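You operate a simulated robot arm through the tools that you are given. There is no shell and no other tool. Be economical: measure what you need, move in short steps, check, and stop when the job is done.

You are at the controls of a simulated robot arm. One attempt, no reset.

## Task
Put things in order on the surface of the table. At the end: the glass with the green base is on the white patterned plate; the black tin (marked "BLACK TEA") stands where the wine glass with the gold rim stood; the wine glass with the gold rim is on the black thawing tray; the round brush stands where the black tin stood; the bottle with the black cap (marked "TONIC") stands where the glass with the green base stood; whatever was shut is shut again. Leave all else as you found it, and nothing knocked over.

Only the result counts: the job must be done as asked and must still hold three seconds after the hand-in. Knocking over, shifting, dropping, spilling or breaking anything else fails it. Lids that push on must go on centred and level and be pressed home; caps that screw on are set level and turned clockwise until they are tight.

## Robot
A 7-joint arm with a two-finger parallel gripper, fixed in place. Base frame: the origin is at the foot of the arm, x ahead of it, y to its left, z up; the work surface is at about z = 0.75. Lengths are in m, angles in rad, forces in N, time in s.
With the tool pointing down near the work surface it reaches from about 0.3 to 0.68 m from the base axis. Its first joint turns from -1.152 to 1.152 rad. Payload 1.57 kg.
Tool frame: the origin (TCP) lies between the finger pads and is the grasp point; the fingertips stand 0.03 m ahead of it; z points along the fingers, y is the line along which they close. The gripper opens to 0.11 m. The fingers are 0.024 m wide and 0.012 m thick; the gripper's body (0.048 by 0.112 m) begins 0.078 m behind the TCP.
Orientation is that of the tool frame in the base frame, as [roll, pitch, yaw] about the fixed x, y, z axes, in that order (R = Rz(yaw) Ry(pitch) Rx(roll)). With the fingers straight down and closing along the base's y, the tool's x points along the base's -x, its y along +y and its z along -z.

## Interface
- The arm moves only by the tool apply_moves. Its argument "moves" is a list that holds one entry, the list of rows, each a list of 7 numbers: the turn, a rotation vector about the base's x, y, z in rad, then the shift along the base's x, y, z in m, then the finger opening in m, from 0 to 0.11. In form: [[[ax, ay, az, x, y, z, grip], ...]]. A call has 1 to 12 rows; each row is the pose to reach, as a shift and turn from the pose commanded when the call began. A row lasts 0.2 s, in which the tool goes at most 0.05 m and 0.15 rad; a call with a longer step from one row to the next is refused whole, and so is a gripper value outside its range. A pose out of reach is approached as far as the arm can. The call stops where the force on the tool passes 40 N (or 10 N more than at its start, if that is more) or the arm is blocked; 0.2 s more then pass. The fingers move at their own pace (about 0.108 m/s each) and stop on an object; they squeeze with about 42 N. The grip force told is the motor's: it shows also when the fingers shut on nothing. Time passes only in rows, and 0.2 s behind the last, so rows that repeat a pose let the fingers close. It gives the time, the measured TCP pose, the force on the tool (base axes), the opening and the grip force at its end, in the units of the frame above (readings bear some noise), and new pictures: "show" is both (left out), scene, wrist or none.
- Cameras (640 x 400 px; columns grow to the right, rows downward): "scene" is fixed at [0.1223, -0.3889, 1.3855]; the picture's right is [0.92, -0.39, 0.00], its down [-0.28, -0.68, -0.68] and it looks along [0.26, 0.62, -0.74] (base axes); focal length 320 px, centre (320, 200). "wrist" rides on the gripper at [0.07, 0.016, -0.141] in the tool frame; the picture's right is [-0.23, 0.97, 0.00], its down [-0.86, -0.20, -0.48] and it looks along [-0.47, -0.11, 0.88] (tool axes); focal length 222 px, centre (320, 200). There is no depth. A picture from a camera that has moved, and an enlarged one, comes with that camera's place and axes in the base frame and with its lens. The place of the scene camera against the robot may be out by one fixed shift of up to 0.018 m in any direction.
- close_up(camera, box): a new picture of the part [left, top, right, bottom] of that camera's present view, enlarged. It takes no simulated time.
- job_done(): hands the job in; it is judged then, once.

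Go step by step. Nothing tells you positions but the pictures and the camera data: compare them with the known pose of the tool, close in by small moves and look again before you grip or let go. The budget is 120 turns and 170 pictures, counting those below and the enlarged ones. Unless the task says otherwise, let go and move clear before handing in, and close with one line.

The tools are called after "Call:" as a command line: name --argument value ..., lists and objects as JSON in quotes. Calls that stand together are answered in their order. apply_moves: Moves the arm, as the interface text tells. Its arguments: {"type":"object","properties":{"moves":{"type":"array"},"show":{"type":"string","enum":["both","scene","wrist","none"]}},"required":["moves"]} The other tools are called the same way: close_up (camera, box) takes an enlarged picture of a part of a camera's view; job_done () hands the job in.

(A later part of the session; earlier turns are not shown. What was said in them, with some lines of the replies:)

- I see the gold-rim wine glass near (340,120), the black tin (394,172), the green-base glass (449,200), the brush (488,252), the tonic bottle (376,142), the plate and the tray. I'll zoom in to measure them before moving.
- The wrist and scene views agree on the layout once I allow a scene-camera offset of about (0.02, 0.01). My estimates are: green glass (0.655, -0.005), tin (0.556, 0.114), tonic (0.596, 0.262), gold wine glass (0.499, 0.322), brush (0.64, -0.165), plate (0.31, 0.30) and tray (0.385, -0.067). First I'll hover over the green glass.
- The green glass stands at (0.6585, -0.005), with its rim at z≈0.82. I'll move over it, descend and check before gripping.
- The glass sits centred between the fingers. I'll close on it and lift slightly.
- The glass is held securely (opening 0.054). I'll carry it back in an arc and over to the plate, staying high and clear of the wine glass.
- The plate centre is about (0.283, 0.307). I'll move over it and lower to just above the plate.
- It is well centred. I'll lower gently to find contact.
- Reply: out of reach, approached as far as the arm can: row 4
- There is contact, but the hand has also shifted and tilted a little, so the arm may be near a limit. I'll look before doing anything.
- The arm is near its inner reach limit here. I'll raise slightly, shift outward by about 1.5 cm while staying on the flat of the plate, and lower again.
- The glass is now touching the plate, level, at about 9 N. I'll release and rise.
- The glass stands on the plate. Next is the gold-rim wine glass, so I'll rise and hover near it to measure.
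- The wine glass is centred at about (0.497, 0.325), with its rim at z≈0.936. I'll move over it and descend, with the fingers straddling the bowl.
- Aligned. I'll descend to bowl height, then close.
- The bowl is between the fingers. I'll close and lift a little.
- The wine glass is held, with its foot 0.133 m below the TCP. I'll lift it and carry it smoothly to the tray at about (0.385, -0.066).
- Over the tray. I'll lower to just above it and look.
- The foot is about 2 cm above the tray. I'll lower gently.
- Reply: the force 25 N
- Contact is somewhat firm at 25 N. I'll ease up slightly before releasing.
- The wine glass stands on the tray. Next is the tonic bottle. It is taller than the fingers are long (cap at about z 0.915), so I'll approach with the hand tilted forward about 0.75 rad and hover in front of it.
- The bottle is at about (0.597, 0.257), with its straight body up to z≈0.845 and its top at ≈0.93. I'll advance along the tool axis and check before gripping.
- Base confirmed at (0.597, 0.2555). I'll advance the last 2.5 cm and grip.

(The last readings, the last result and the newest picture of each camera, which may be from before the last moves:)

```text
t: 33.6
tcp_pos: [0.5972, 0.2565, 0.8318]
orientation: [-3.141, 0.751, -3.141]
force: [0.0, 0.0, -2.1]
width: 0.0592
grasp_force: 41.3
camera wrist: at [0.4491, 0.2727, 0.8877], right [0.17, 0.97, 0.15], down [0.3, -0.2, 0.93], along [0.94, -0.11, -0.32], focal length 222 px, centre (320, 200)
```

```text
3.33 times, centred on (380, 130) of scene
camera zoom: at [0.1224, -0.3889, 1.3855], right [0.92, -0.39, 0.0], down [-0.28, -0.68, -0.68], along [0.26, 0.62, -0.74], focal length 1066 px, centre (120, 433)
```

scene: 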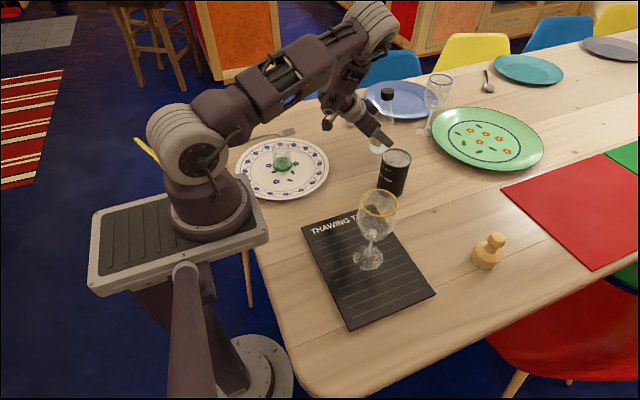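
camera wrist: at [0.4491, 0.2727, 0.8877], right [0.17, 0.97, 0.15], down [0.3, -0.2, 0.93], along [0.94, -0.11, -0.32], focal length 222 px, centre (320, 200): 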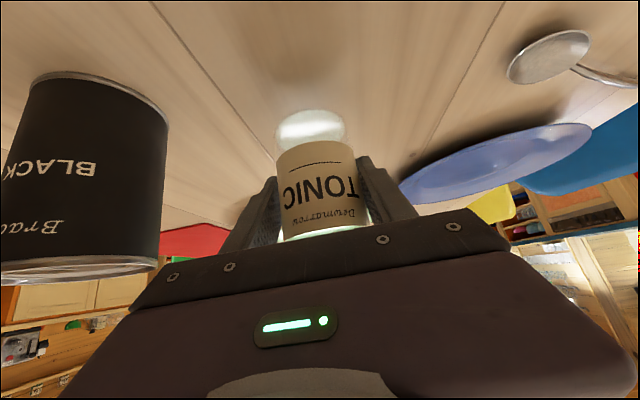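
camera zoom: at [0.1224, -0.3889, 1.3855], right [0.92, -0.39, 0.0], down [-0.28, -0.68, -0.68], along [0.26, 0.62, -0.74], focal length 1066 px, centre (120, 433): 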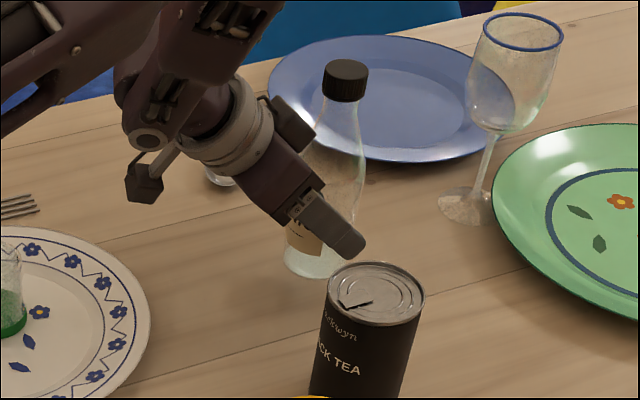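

The bottle is held upright. I'll lift it above the tin and carry it to the green glass's old spot (0.6585, -0.005).

Call:
apply_moves --moves '[[[0, 0, 0, 0, 0, 0.03, 0.035], [0, 0, 0, 0, 0, 0.065, 0.035], [0, 0, 0, 0, 0, 0.1, 0.035], [0, 0, 0, 0.005, -0.01, 0.13, 0.035], [0, 0, 0, 0.015, -0.045, 0.13, 0.035], [0, 0, 0, 0.025, -0.085, 0.13, 0.035], [0, 0, 0, 0.035, -0.125, 0.13, 0.035], [0, 0, 0, 0.045, -0.165, 0.13, 0.035], [0, 0, 0, 0.055, -0.205, 0.13, 0.035], [0, 0, 0, 0.061, -0.24, 0.13, 0.035], [0, 0, 0, 0.061, -0.2615, 0.13, 0.035], [0, 0, 0, 0.061, -0.2615, 0.1, 0.035]]]'

```text
t: 36.2
tcp_pos: [0.6576, -0.0065, 0.9319]
orientation: [3.14, 0.749, -3.139]
force: [0.1, 0.3, -3.0]
width: 0.0588
grasp_force: 42.0
camera wrist: at [0.51, 0.0107, 0.9872], right [0.17, 0.97, 0.15], down [0.3, -0.2, 0.93], along [0.94, -0.11, -0.32], focal length 222 px, centre (320, 200)
```

scene: 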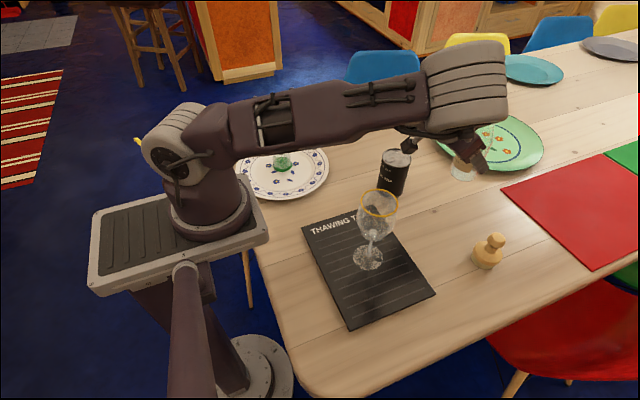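
wrist: 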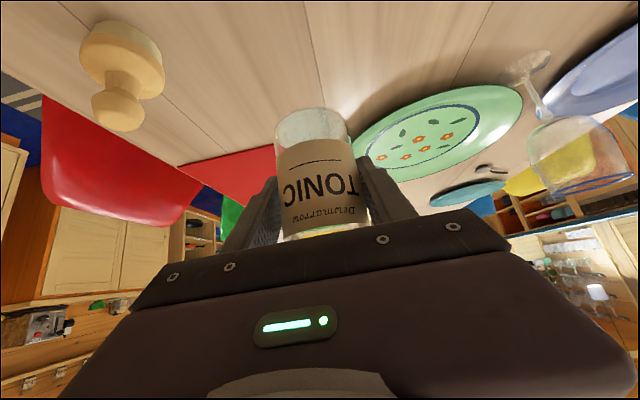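

In position and level. I'll lower, slowing down near the table.

Call:
apply_moves --moves '[[[0, 0, 0, 0, 0.001, -0.03, 0.035], [0, 0, 0, 0, 0.001, -0.06, 0.035], [0, 0, 0, 0, 0.001, -0.09, 0.035], [0, 0, 0, 0, 0.001, -0.11, 0.035], [0, 0, 0, 0, 0.001, -0.118, 0.035], [0, 0, 0, 0, 0.001, -0.122, 0.035], [0, 0, 0, 0, 0.001, -0.1245, 0.035], [0, 0, 0, 0, 0.001, -0.1245, 0.035]]]'

Call:
close_up --camera "scene" --box '[390, 120, 530, 230]'

```text
t: 38.0
tcp_pos: [0.6596, -0.0027, 0.8082]
orientation: [3.141, 0.754, -3.14]
force: [-2.5, -2.1, 19.2]
width: 0.0588
grasp_force: 42.0
camera wrist: at [0.5106, 0.0123, 0.8638], right [0.16, 0.97, 0.16], down [0.3, -0.2, 0.93], along [0.94, -0.11, -0.32], focal length 222 px, centre (320, 200)
```

scene: 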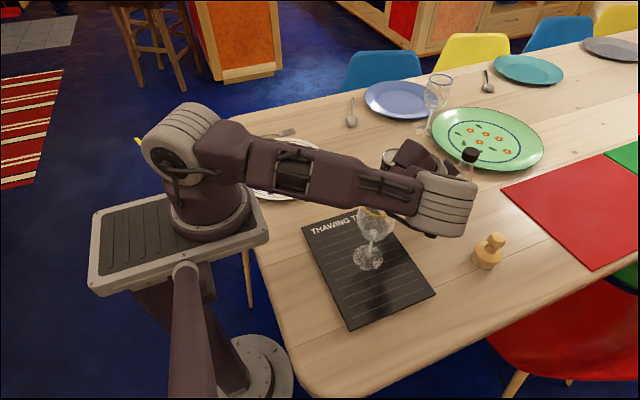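
wrist: 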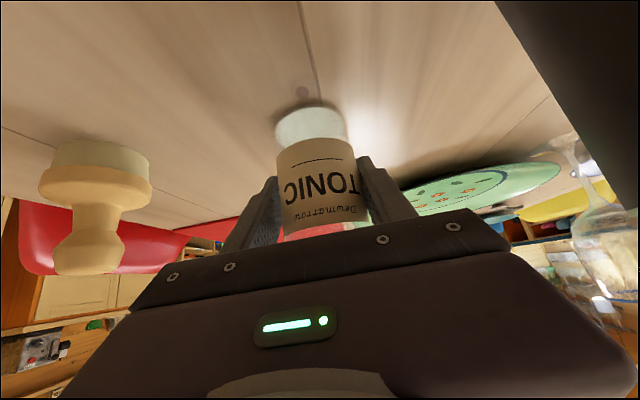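

```text
3.64 times, centred on (460, 175) of scene
camera zoom: at [0.1219, -0.389, 1.3855], right [0.92, -0.39, 0.0], down [-0.28, -0.68, -0.68], along [0.26, 0.62, -0.74], focal length 1164 px, centre (-189, 291)
```

zoom: 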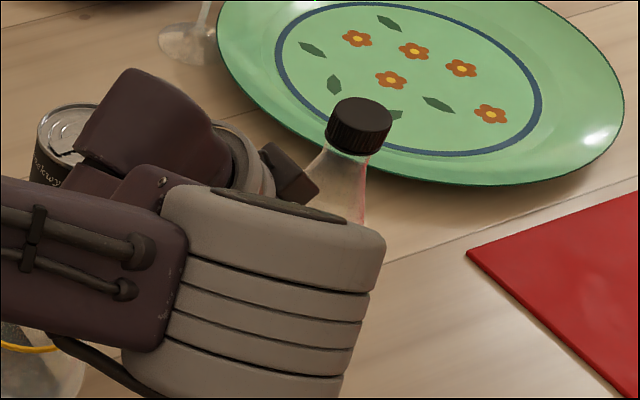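

The bottle touches the table at about 19 N. The forearm is low near the wine glass, so I'll inspect that before releasing.

Call:
close_up --camera "scene" --box '[310, 140, 490, 290]'

```text
2.67 times, centred on (400, 215) of scene
camera zoom: at [0.1219, -0.389, 1.3855], right [0.92, -0.39, 0.0], down [-0.28, -0.68, -0.68], along [0.26, 0.62, -0.74], focal length 853 px, centre (107, 160)
```

zoom: 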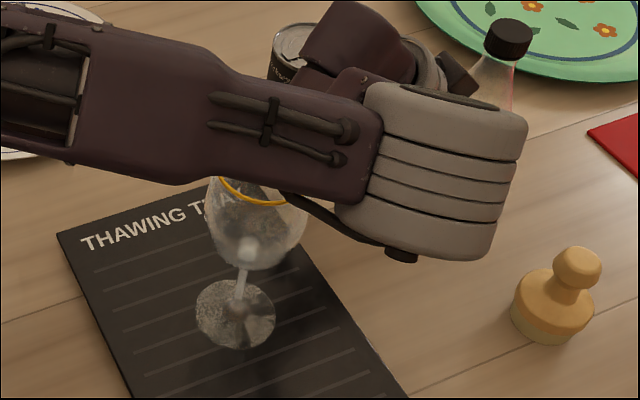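

The glass is upright and hasn't moved (foot still at pixel 368,257). I'll ease up 1 mm, release, and back out along the tool axis.

Call:
apply_moves --moves '[[[0, 0, 0, 0, 0, 0.001, 0.035], [0, 0, 0, 0, 0, 0.001, 0.062], [0, 0, 0, 0, 0, 0.001, 0.085], [0, 0, 0, 0, 0, 0.001, 0.105], [0, 0, 0, 0, 0, 0.001, 0.105], [0, 0, 0, -0.02, 0, 0.022, 0.105], [0, 0, 0, -0.045, 0, 0.05, 0.105], [0, 0, 0, -0.07, 0, 0.08, 0.105], [0, 0, 0, -0.095, 0, 0.11, 0.11]]]'

```text
t: 40.0
tcp_pos: [0.5618, -0.0044, 0.9171]
orientation: [3.141, 0.751, -3.142]
force: [0.1, 0.4, 0.4]
width: 0.1103
grasp_force: 0.0
camera wrist: at [0.4146, 0.0114, 0.9727], right [0.17, 0.97, 0.15], down [0.3, -0.2, 0.93], along [0.94, -0.11, -0.32], focal length 222 px, centre (320, 200)
```

scene: 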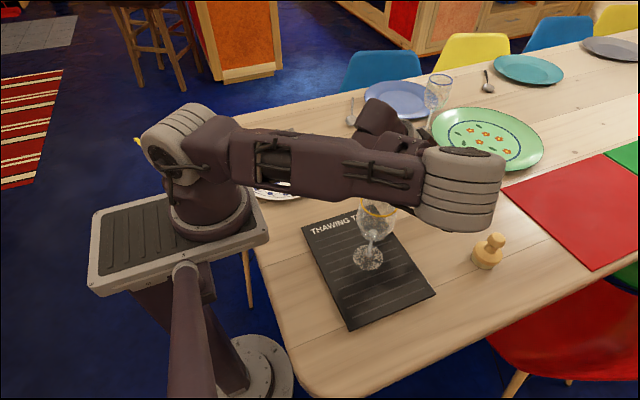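
wrist: 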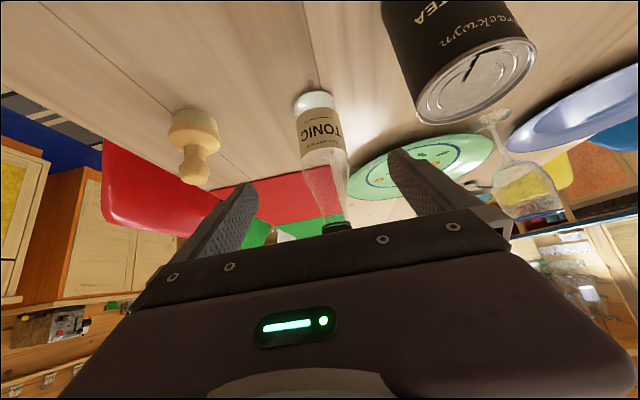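

The bottle stands. Now I'll rise, straighten the hand, and hover over the tin.

Call:
apply_moves --moves '[[[0, 0, 0, -0.01, 0, 0.04, 0.11], [0, 0, 0, -0.03, 0, 0.08, 0.11], [0, 0.15, 0, -0.04, 0.02, 0.11, 0.11], [0, 0.3, 0, -0.04, 0.05, 0.11, 0.11], [0, 0.45, 0, -0.04, 0.08, 0.1, 0.11], [0, 0.6, 0, -0.03, 0.1, 0.08, 0.11], [0, 0.751, 0, -0.03, 0.119, 0.06, 0.11], [0, 0.751, 0, -0.03, 0.119, 0.06, 0.11]]]'

Call:
close_up --camera "wrist" --box '[220, 80, 460, 230]'

```text
t: 41.8
tcp_pos: [0.5328, 0.1152, 0.9757]
orientation: [-3.141, -0.003, -3.141]
force: [0.9, 0.4, -0.1]
width: 0.1102
grasp_force: 0.1
camera wrist: at [0.4633, 0.1315, 1.1175], right [0.23, 0.97, 0.0], down [0.86, -0.2, 0.48], along [0.46, -0.11, -0.88], focal length 222 px, centre (320, 200)
```

scene: 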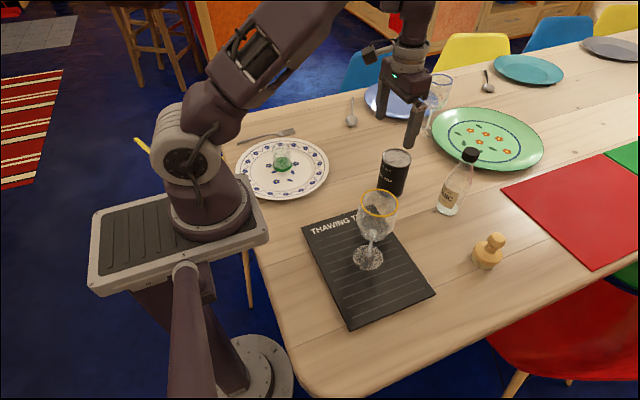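
wrist: 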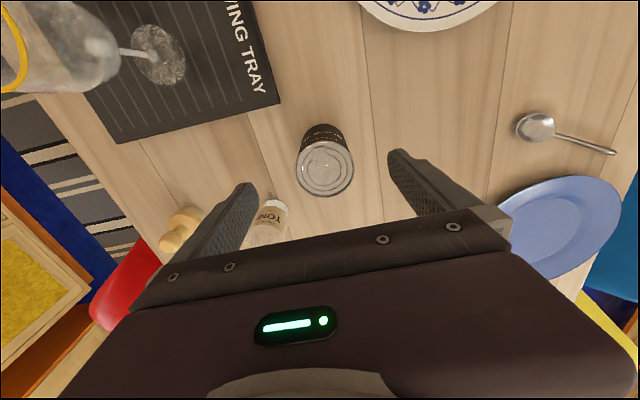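

```text
2.67 times, centred on (340, 155) of wrist
camera zoom: at [0.4633, 0.1315, 1.1175], right [0.23, 0.97, 0.0], down [0.86, -0.2, 0.48], along [0.46, -0.11, -0.88], focal length 592 px, centre (267, 320)
```

zoom: 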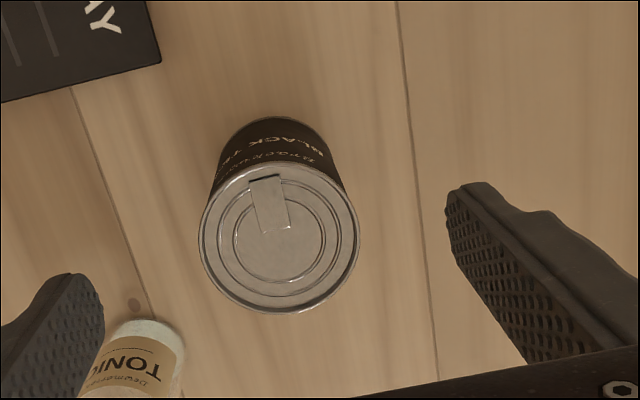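

The tin is at (0.5565, 0.1135) with a diameter of about 0.071. I'll descend over it.

Call:
apply_moves --moves '[[[0, 0, 0, 0.0237, -0.0015, 0, 0.11], [0, 0, 0, 0.0237, -0.0015, -0.04, 0.11], [0, 0, 0, 0.0237, -0.0015, -0.075, 0.11], [0, 0, 0, 0.0237, -0.0015, -0.11, 0.11], [0, 0, 0, 0.0237, -0.0015, -0.14, 0.11], [0, 0, 0, 0.0237, -0.0015, -0.162, 0.11], [0, 0, 0, 0.0237, -0.0015, -0.162, 0.11]]]' --show "wrist"

```text
t: 43.4
tcp_pos: [0.5572, 0.1132, 0.8142]
orientation: [-3.141, 0.002, -3.141]
force: [0.7, 0.3, 0.4]
width: 0.1101
grasp_force: 0.1
camera wrist: at [0.4867, 0.1293, 0.9556], right [0.23, 0.97, 0.0], down [0.86, -0.2, 0.48], along [0.47, -0.11, -0.88], focal length 222 px, centre (320, 200)
```

wrist: 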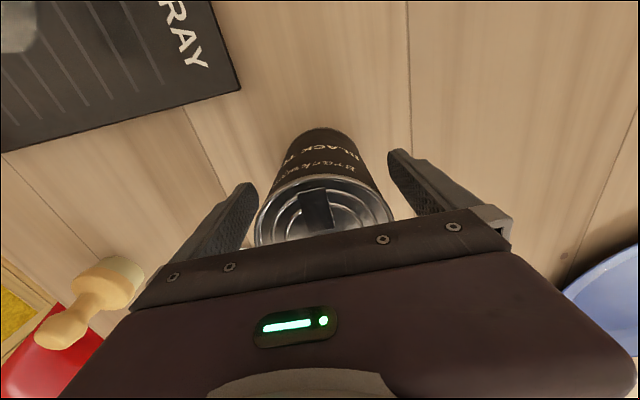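

Centred. I'll grip the tin and lift.

Call:
apply_moves --moves '[[[0, 0, 0, 0, 0, 0, 0.08], [0, 0, 0, 0, 0, 0, 0.055], [0, 0, 0, 0, 0, 0, 0.05], [0, 0, 0, 0, 0, 0, 0.05], [0, 0, 0, 0, 0, 0.02, 0.05], [0, 0, 0, 0, 0, 0.05, 0.05], [0, 0, 0, 0, 0, 0.09, 0.05], [0, 0, 0, 0, 0, 0.13, 0.05]]]'

```text
t: 45.2
tcp_pos: [0.5558, 0.1144, 0.9449]
orientation: [-3.141, 0.0, 3.14]
force: [-0.7, 0.0, -2.0]
width: 0.0711
grasp_force: 41.7
camera wrist: at [0.4851, 0.1297, 1.0866], right [0.23, 0.97, 0.0], down [0.86, -0.2, 0.48], along [0.46, -0.11, -0.88], focal length 222 px, centre (320, 200)
```

scene: 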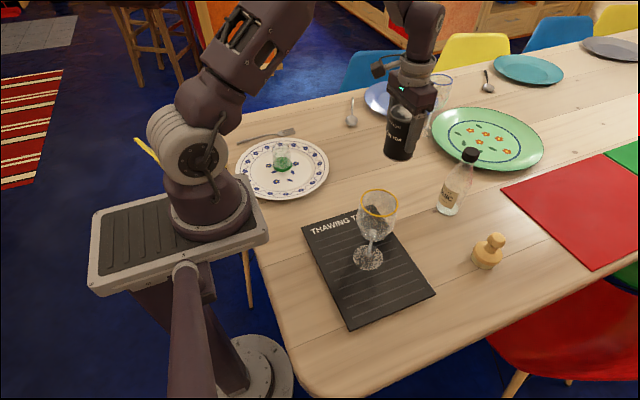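
wrist: 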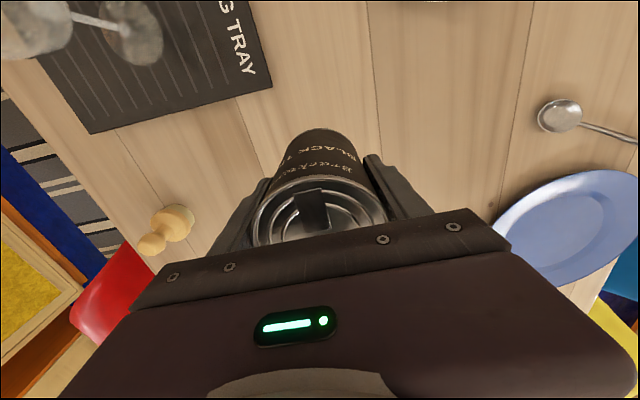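

The tin is held (base 0.064 below the TCP). I'll carry it to the wine glass's old spot (0.4965, 0.325).

Call:
apply_moves --moves '[[[0, 0, 0, -0.01, 0.035, 0, 0.05], [0, 0, 0, -0.02, 0.075, 0, 0.05], [0, 0, 0, -0.03, 0.115, 0, 0.05], [0, 0, 0, -0.045, 0.155, 0, 0.05], [0, 0, 0, -0.055, 0.19, 0, 0.05], [0, 0, 0, -0.0593, 0.2106, 0, 0.05], [0, 0, 0, -0.0593, 0.2106, -0.03, 0.05], [0, 0, 0, -0.0593, 0.2106, -0.07, 0.05], [0, 0, 0, -0.0593, 0.2106, -0.1, 0.05], [0, 0, 0, -0.0593, 0.2106, -0.118, 0.05], [0, 0, 0, -0.0593, 0.2106, -0.122, 0.05]]]'

```text
t: 47.6
tcp_pos: [0.4969, 0.3247, 0.8233]
orientation: [3.14, 0.0, -3.141]
force: [-0.5, -0.1, -2.9]
width: 0.0712
grasp_force: 42.3
camera wrist: at [0.427, 0.3405, 0.9644], right [0.23, 0.97, 0.0], down [0.86, -0.2, 0.48], along [0.47, -0.11, -0.88], focal length 222 px, centre (320, 200)
```

scene: 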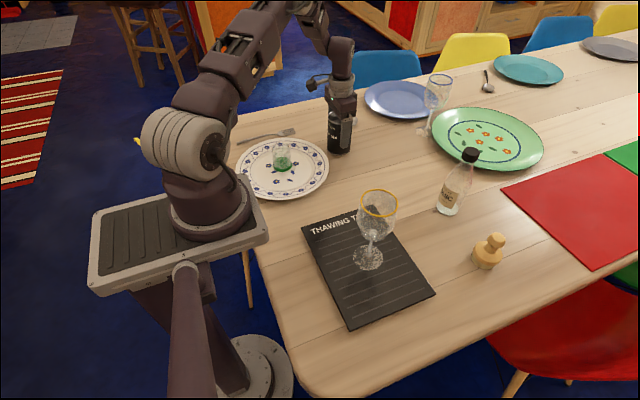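
wrist: 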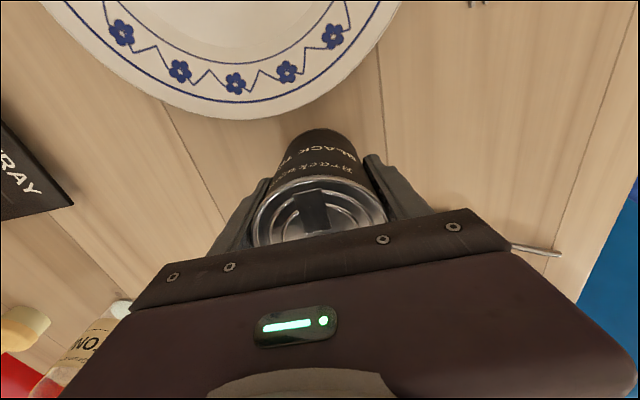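

Tin directly over its spot, about 8 mm up. I'll lower to contact.

Call:
apply_moves --moves '[[[0, 0, 0, 0, 0, -0.003, 0.05], [0, 0, 0, 0, 0, -0.006, 0.05], [0, 0, 0, 0, 0, -0.0075, 0.05], [0, 0, 0, 0, 0, -0.0075, 0.05]]]' --show "none"

```text
t: 48.6
tcp_pos: [0.497, 0.3244, 0.8155]
orientation: [-3.141, -0.002, -3.141]
force: [0.4, 0.4, -1.7]
width: 0.0714
grasp_force: 42.4
```

Call:
apply_moves --moves '[[[0, 0, 0, 0, 0, -0.001, 0.05], [0, 0, 0, 0, 0, -0.002, 0.05], [0, 0, 0, 0, 0, -0.002, 0.05]]]' --show "none"

```text
t: 49.4
tcp_pos: [0.4964, 0.3251, 0.814]
orientation: [-3.141, -0.001, -3.141]
force: [-5.3, -4.0, 23.1]
width: 0.0714
grasp_force: 41.8
```

The tin has touched down. I'll ease up slightly, release and rise.

Call:
apply_moves --moves '[[[0, 0, 0, 0, 0, 0.001, 0.05], [0, 0, 0, 0, 0, 0.001, 0.078], [0, 0, 0, 0, 0, 0.001, 0.095], [0, 0, 0, 0, 0, 0.001, 0.11], [0, 0, 0, 0, 0, 0.001, 0.11], [0, 0, 0, 0, 0, 0.03, 0.11], [0, 0, 0, 0, 0, 0.07, 0.11], [0, 0, 0, 0, 0, 0.11, 0.11], [0, 0, 0, 0, 0, 0.15, 0.11], [0, 0, 0, 0, 0, 0.19, 0.11]]]'

```text
t: 51.6
tcp_pos: [0.497, 0.3251, 1.0032]
orientation: [3.141, -0.002, 3.142]
force: [0.1, 0.1, 0.5]
width: 0.1101
grasp_force: 0.1
camera wrist: at [0.4274, 0.341, 1.1453], right [0.23, 0.97, 0.0], down [0.86, -0.2, 0.48], along [0.46, -0.11, -0.88], focal length 222 px, centre (320, 200)
```

scene: 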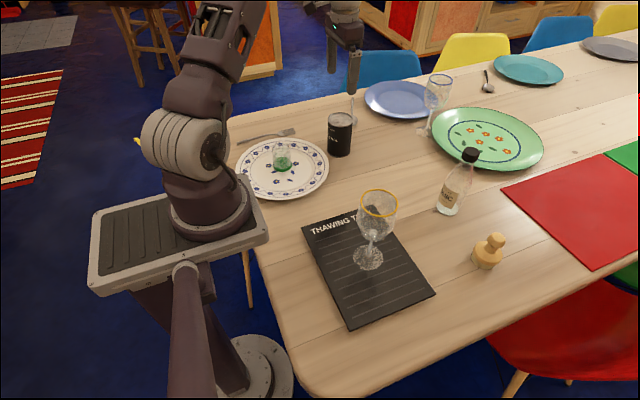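
wrist: 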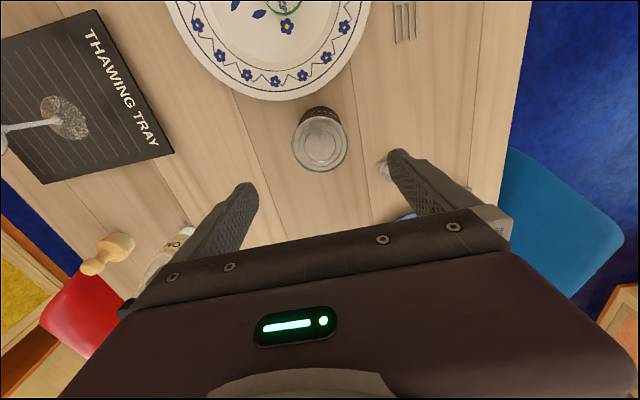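

The tin is placed. The last object is the brush, so I'll move high across to hover over it.

Call:
apply_moves --moves '[[[0, 0, 0, 0, -0.03, 0.03, 0.11], [0, 0, 0, 0.01, -0.075, 0.04, 0.11], [0, 0, 0, 0.02, -0.12, 0.04, 0.11], [0, 0, 0, 0.03, -0.165, 0.04, 0.11], [0, 0, 0, 0.04, -0.21, 0.04, 0.11], [0, 0, 0, 0.05, -0.255, 0.04, 0.11], [0, 0, 0, 0.06, -0.3, 0.04, 0.11], [0, 0, 0, 0.07, -0.345, 0.04, 0.11], [0, 0, 0, 0.08, -0.39, 0.04, 0.11], [0, 0, 0, 0.09, -0.435, 0.03, 0.11], [0, 0, 0, 0.1, -0.475, 0.01, 0.11], [0, 0, 0, 0.11, -0.49, -0.03, 0.11]]]'

Call:
close_up --camera "wrist" --box '[220, 80, 460, 230]'

```text
t: 54.2
tcp_pos: [0.6073, -0.1671, 0.9725]
orientation: [-3.141, -0.001, -3.141]
force: [-0.2, 0.7, 0.7]
width: 0.1099
grasp_force: 0.1
camera wrist: at [0.5376, -0.1504, 1.1144], right [0.23, 0.97, 0.0], down [0.86, -0.2, 0.48], along [0.47, -0.11, -0.88], focal length 222 px, centre (320, 200)
```

scene: 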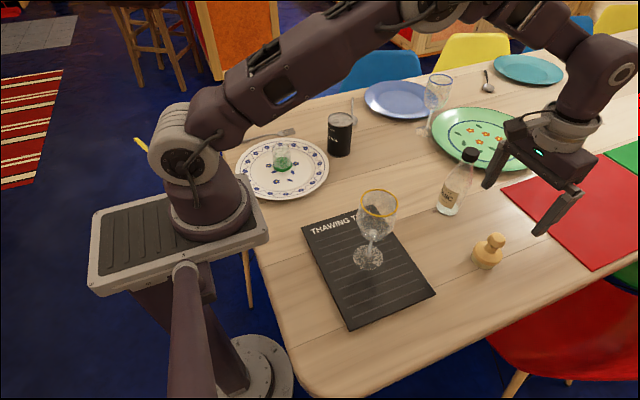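
wrist: 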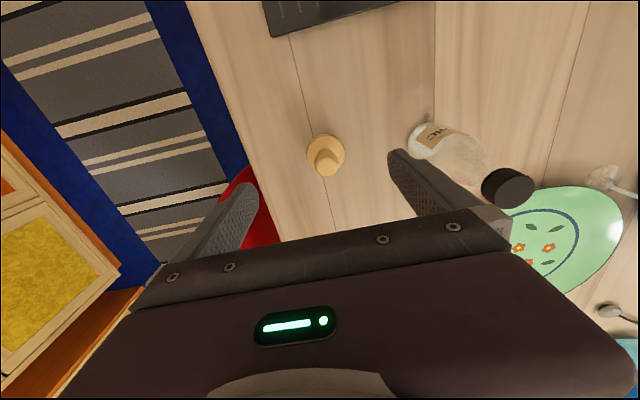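

```text
2.67 times, centred on (340, 155) of wrist
camera zoom: at [0.5376, -0.1504, 1.1144], right [0.23, 0.97, 0.0], down [0.86, -0.2, 0.48], along [0.47, -0.11, -0.88], focal length 592 px, centre (267, 320)
```

zoom: 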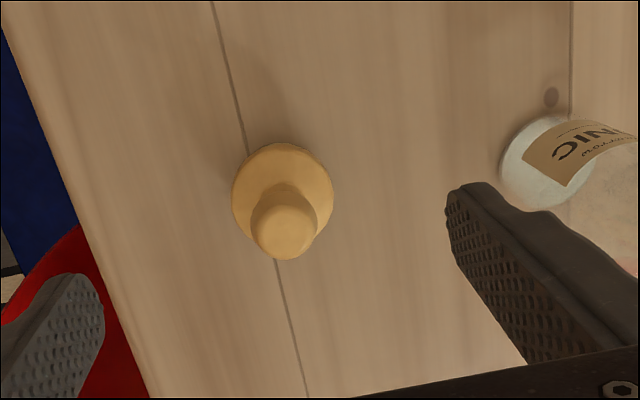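

The brush is at about (0.639, -0.165), about 6 cm across. I'll descend to grip its wooden body low down.

Call:
apply_moves --moves '[[[0, 0, 0, 0.0315, 0.002, 0, 0.11], [0, 0, 0, 0.0315, 0.002, -0.04, 0.11], [0, 0, 0, 0.0315, 0.002, -0.08, 0.11], [0, 0, 0, 0.0315, 0.002, -0.115, 0.11], [0, 0, 0, 0.0315, 0.002, -0.15, 0.11], [0, 0, 0, 0.0315, 0.002, -0.175, 0.11], [0, 0, 0, 0.0315, 0.002, -0.183, 0.11], [0, 0, 0, 0.0315, 0.002, -0.183, 0.11]]]'

Call:
close_up --camera "wrist" --box '[220, 80, 460, 230]'

Call:
close_up --camera "scene" --box '[420, 180, 560, 290]'

```text
t: 56.0
tcp_pos: [0.6387, -0.1626, 0.7887]
orientation: [3.14, 0.0, -3.141]
force: [0.2, 1.3, 0.2]
width: 0.1099
grasp_force: 0.1
camera wrist: at [0.5689, -0.1473, 0.9313], right [0.23, 0.97, 0.0], down [0.86, -0.2, 0.48], along [0.47, -0.11, -0.88], focal length 222 px, centre (320, 200)
```

scene: 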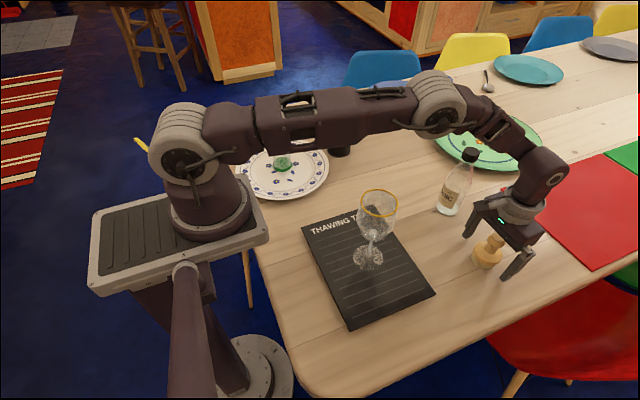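
wrist: 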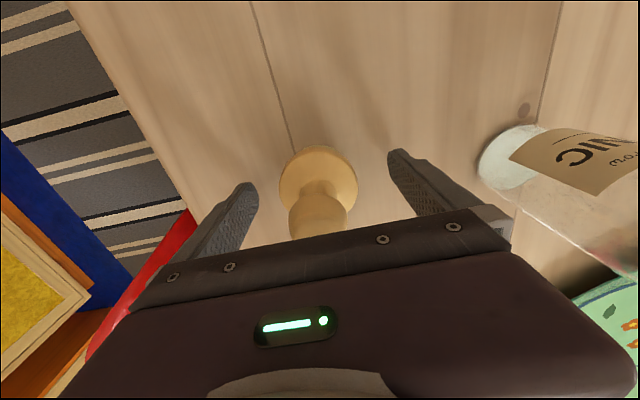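

```text
2.67 times, centred on (340, 155) of wrist
camera zoom: at [0.5689, -0.1473, 0.9313], right [0.23, 0.97, 0.0], down [0.86, -0.2, 0.48], along [0.47, -0.11, -0.88], focal length 592 px, centre (267, 320)
```

zoom: 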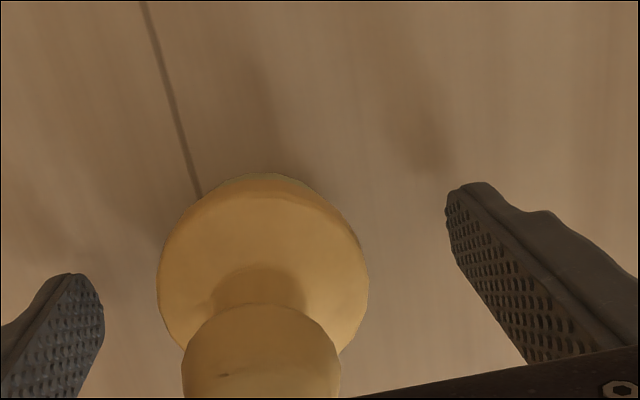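

```text
3.64 times, centred on (490, 235) of scene
camera zoom: at [0.1223, -0.3889, 1.3855], right [0.92, -0.39, 0.0], down [-0.28, -0.68, -0.68], along [0.26, 0.62, -0.74], focal length 1164 px, centre (-298, 73)
```

zoom: 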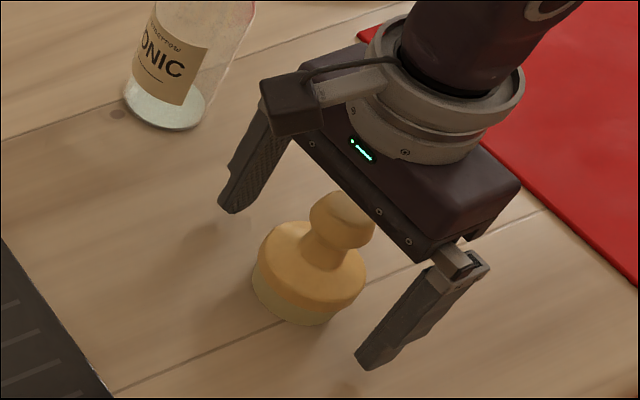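

Well aligned. I'll make a small y correction, close and lift.

Call:
apply_moves --moves '[[[0, 0, 0, 0, -0.0022, -0.001, 0.11], [0, 0, 0, 0, -0.0022, -0.001, 0.08], [0, 0, 0, 0, -0.0022, -0.001, 0.05], [0, 0, 0, 0, -0.0022, -0.001, 0.04], [0, 0, 0, 0, -0.0022, -0.001, 0.04], [0, 0, 0, 0, -0.0022, 0.02, 0.04], [0, 0, 0, 0, -0.0022, 0.05, 0.04], [0, 0, 0, 0, -0.0022, 0.09, 0.04]]]'

Call:
close_up --camera "scene" --box '[420, 150, 560, 260]'

```text
t: 57.8
tcp_pos: [0.6377, -0.1662, 0.8809]
orientation: [-3.14, 0.001, 3.142]
force: [0.0, 0.6, -0.4]
width: 0.0542
grasp_force: 42.2
camera wrist: at [0.5686, -0.1499, 1.0227], right [0.23, 0.97, 0.0], down [0.86, -0.2, 0.48], along [0.47, -0.11, -0.88], focal length 222 px, centre (320, 200)
```

scene: 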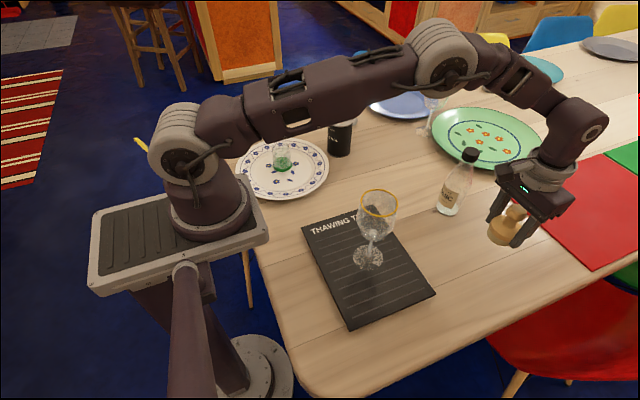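
wrist: 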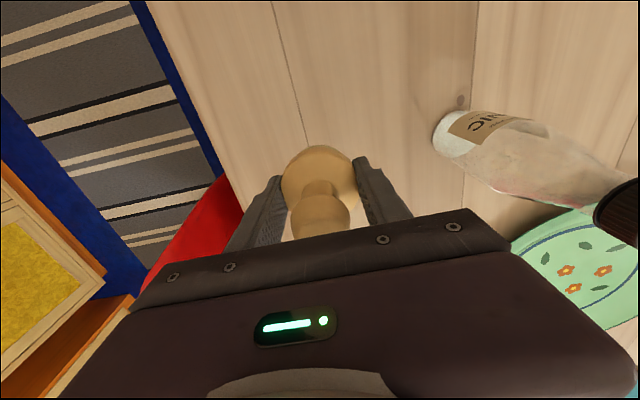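

```text
3.64 times, centred on (490, 205) of scene
camera zoom: at [0.1223, -0.3889, 1.3855], right [0.92, -0.39, 0.0], down [-0.28, -0.68, -0.68], along [0.26, 0.62, -0.74], focal length 1164 px, centre (-298, 182)
```

zoom: 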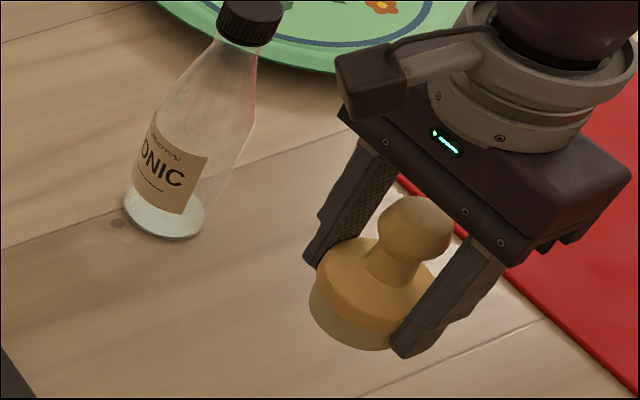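

Brush held level. I'll raise it above the bottle cap and carry it over to the tin's old spot (0.5565, 0.1135).

Call:
apply_moves --moves '[[[0, 0, 0, -0.005, 0, 0.04, 0.04], [0, 0, 0, -0.02, 0, 0.08, 0.04], [0, 0, 0, -0.04, 0.005, 0.12, 0.04], [0, 0, 0, -0.06, 0.02, 0.15, 0.04], [0, 0, 0, -0.08, 0.055, 0.15, 0.04], [0, 0, 0, -0.09, 0.095, 0.15, 0.04], [0, 0, 0, -0.09, 0.135, 0.15, 0.04], [0, 0, 0, -0.09, 0.175, 0.15, 0.04], [0, 0, 0, -0.09, 0.215, 0.15, 0.04], [0, 0, 0, -0.085, 0.25, 0.14, 0.04], [0, 0, 0, -0.0812, 0.2797, 0.11, 0.04], [0, 0, 0, -0.0812, 0.2797, 0.07, 0.04]]]'

```text
t: 60.4
tcp_pos: [0.5568, 0.1136, 0.9503]
orientation: [-3.141, -0.002, -3.141]
force: [0.1, -0.4, -1.1]
width: 0.0541
grasp_force: 41.6
camera wrist: at [0.4876, 0.1302, 1.0914], right [0.23, 0.97, 0.0], down [0.86, -0.2, 0.48], along [0.47, -0.11, -0.88], focal length 222 px, centre (320, 200)
```

scene: 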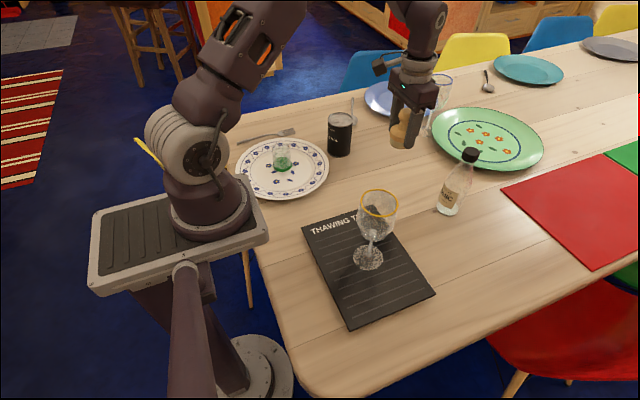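
wrist: 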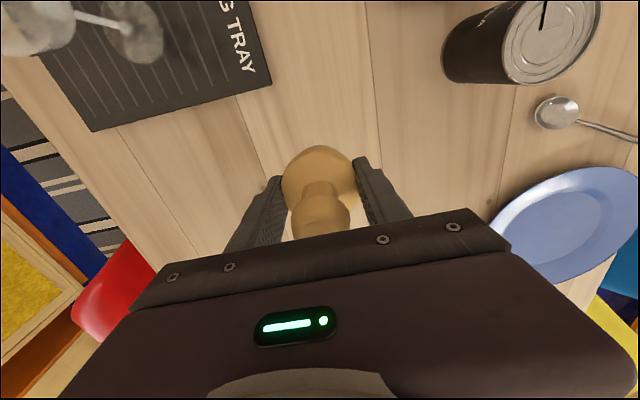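

Over the spot. I'll lower and creep the last few millimetres.

Call:
apply_moves --moves '[[[0, 0, 0, 0, 0, -0.04, 0.04], [0, 0, 0, 0, 0, -0.08, 0.04], [0, 0, 0, 0, 0, -0.115, 0.04], [0, 0, 0, 0, 0, -0.14, 0.04], [0, 0, 0, 0, 0, -0.152, 0.04], [0, 0, 0, 0, 0, -0.157, 0.04], [0, 0, 0, 0, 0, -0.16, 0.04], [0, 0, 0, 0, 0, -0.1615, 0.04], [0, 0, 0, 0, 0, -0.1615, 0.04]]]'

```text
t: 62.4
tcp_pos: [0.5567, 0.1133, 0.7893]
orientation: [-3.14, 0.001, -3.141]
force: [-3.9, -0.6, 18.5]
width: 0.0542
grasp_force: 42.0
camera wrist: at [0.4874, 0.1299, 0.9304], right [0.23, 0.97, 0.0], down [0.85, -0.2, 0.48], along [0.47, -0.11, -0.88], focal length 222 px, centre (320, 200)
```

scene: 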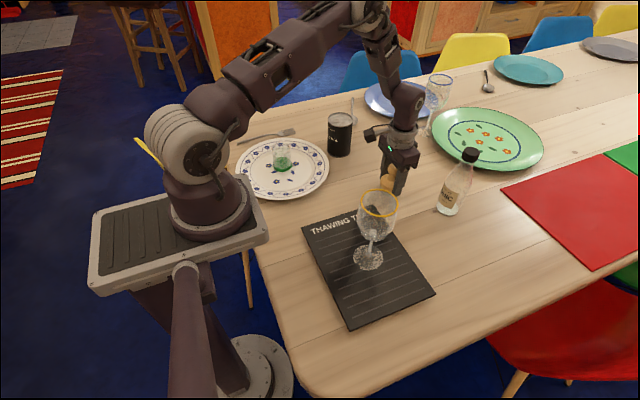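
wrist: 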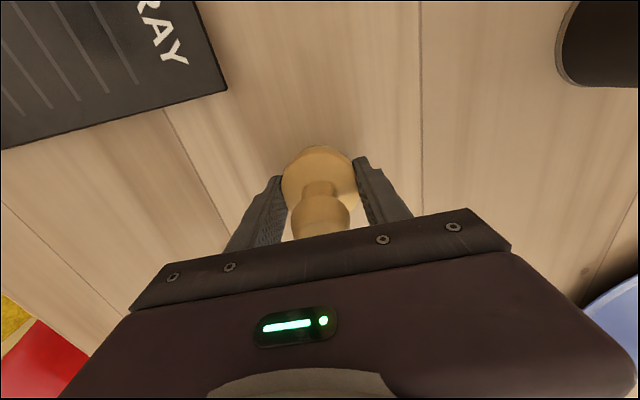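

The brush is down. I'll ease up, release and rise clear.

Call:
apply_moves --moves '[[[0, 0, 0, 0, 0, 0.001, 0.04], [0, 0, 0, 0, 0, 0.001, 0.062], [0, 0, 0, 0, 0, 0.001, 0.09], [0, 0, 0, 0, 0, 0.001, 0.11], [0, 0, 0, 0, 0, 0.001, 0.11], [0, 0, 0, 0, 0, 0.03, 0.11], [0, 0, 0, 0, 0, 0.07, 0.11], [0, 0, 0, 0, 0, 0.11, 0.11], [0, 0, 0, 0, 0, 0.15, 0.11], [0, 0, 0, 0, 0, 0.2, 0.11], [0, 0, 0, -0.04, 0, 0.23, 0.11], [0, 0, 0, -0.08, 0, 0.25, 0.11]]]'

Call:
close_up --camera "scene" --box '[220, 90, 520, 280]'

Call:
close_up --camera "wrist" --box '[200, 80, 440, 230]'

```text
t: 65.0
tcp_pos: [0.4766, 0.1141, 1.0399]
orientation: [3.141, -0.002, 3.142]
force: [0.1, 0.1, -0.3]
width: 0.1096
grasp_force: 0.1
camera wrist: at [0.4068, 0.1301, 1.1815], right [0.23, 0.97, 0.0], down [0.86, -0.2, 0.48], along [0.46, -0.11, -0.88], focal length 222 px, centre (320, 200)
```

scene: 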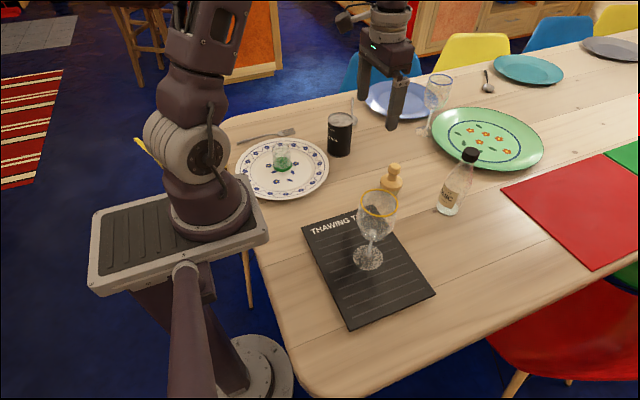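
wrist: 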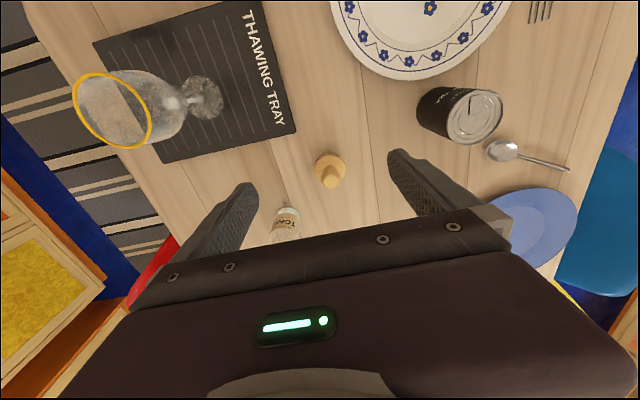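

```text
2.11 times, centred on (370, 185) of scene
camera zoom: at [0.1223, -0.389, 1.3855], right [0.92, -0.39, 0.0], down [-0.28, -0.68, -0.68], along [0.26, 0.62, -0.74], focal length 674 px, centre (215, 232)
```

zoom: 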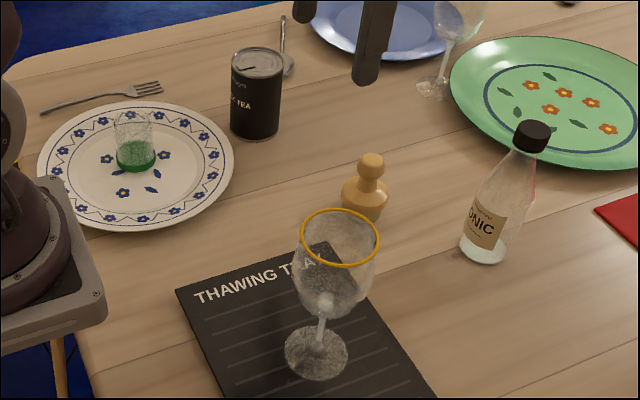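

```text
2.67 times, centred on (320, 155) of wrist
camera zoom: at [0.4068, 0.1301, 1.1815], right [0.23, 0.97, 0.0], down [0.86, -0.2, 0.48], along [0.46, -0.11, -0.88], focal length 592 px, centre (320, 320)
```

zoom: 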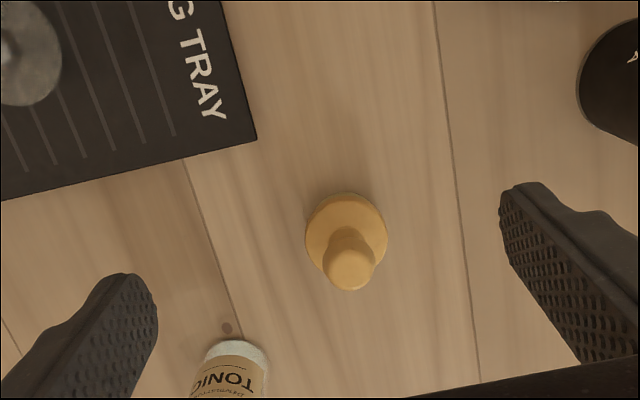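

Every item stands upright in its place: the green glass on the plate, the wine glass on the tray, and the tin, brush and bottle on their spots, with the bottle still capped. The hand is clear, so I'll hand in.

Call:
job_done

```text
The job is handed in.
```

All five items are in their asked-for places and upright, the bottle is still capped, nothing was knocked over, and the job is handed in.
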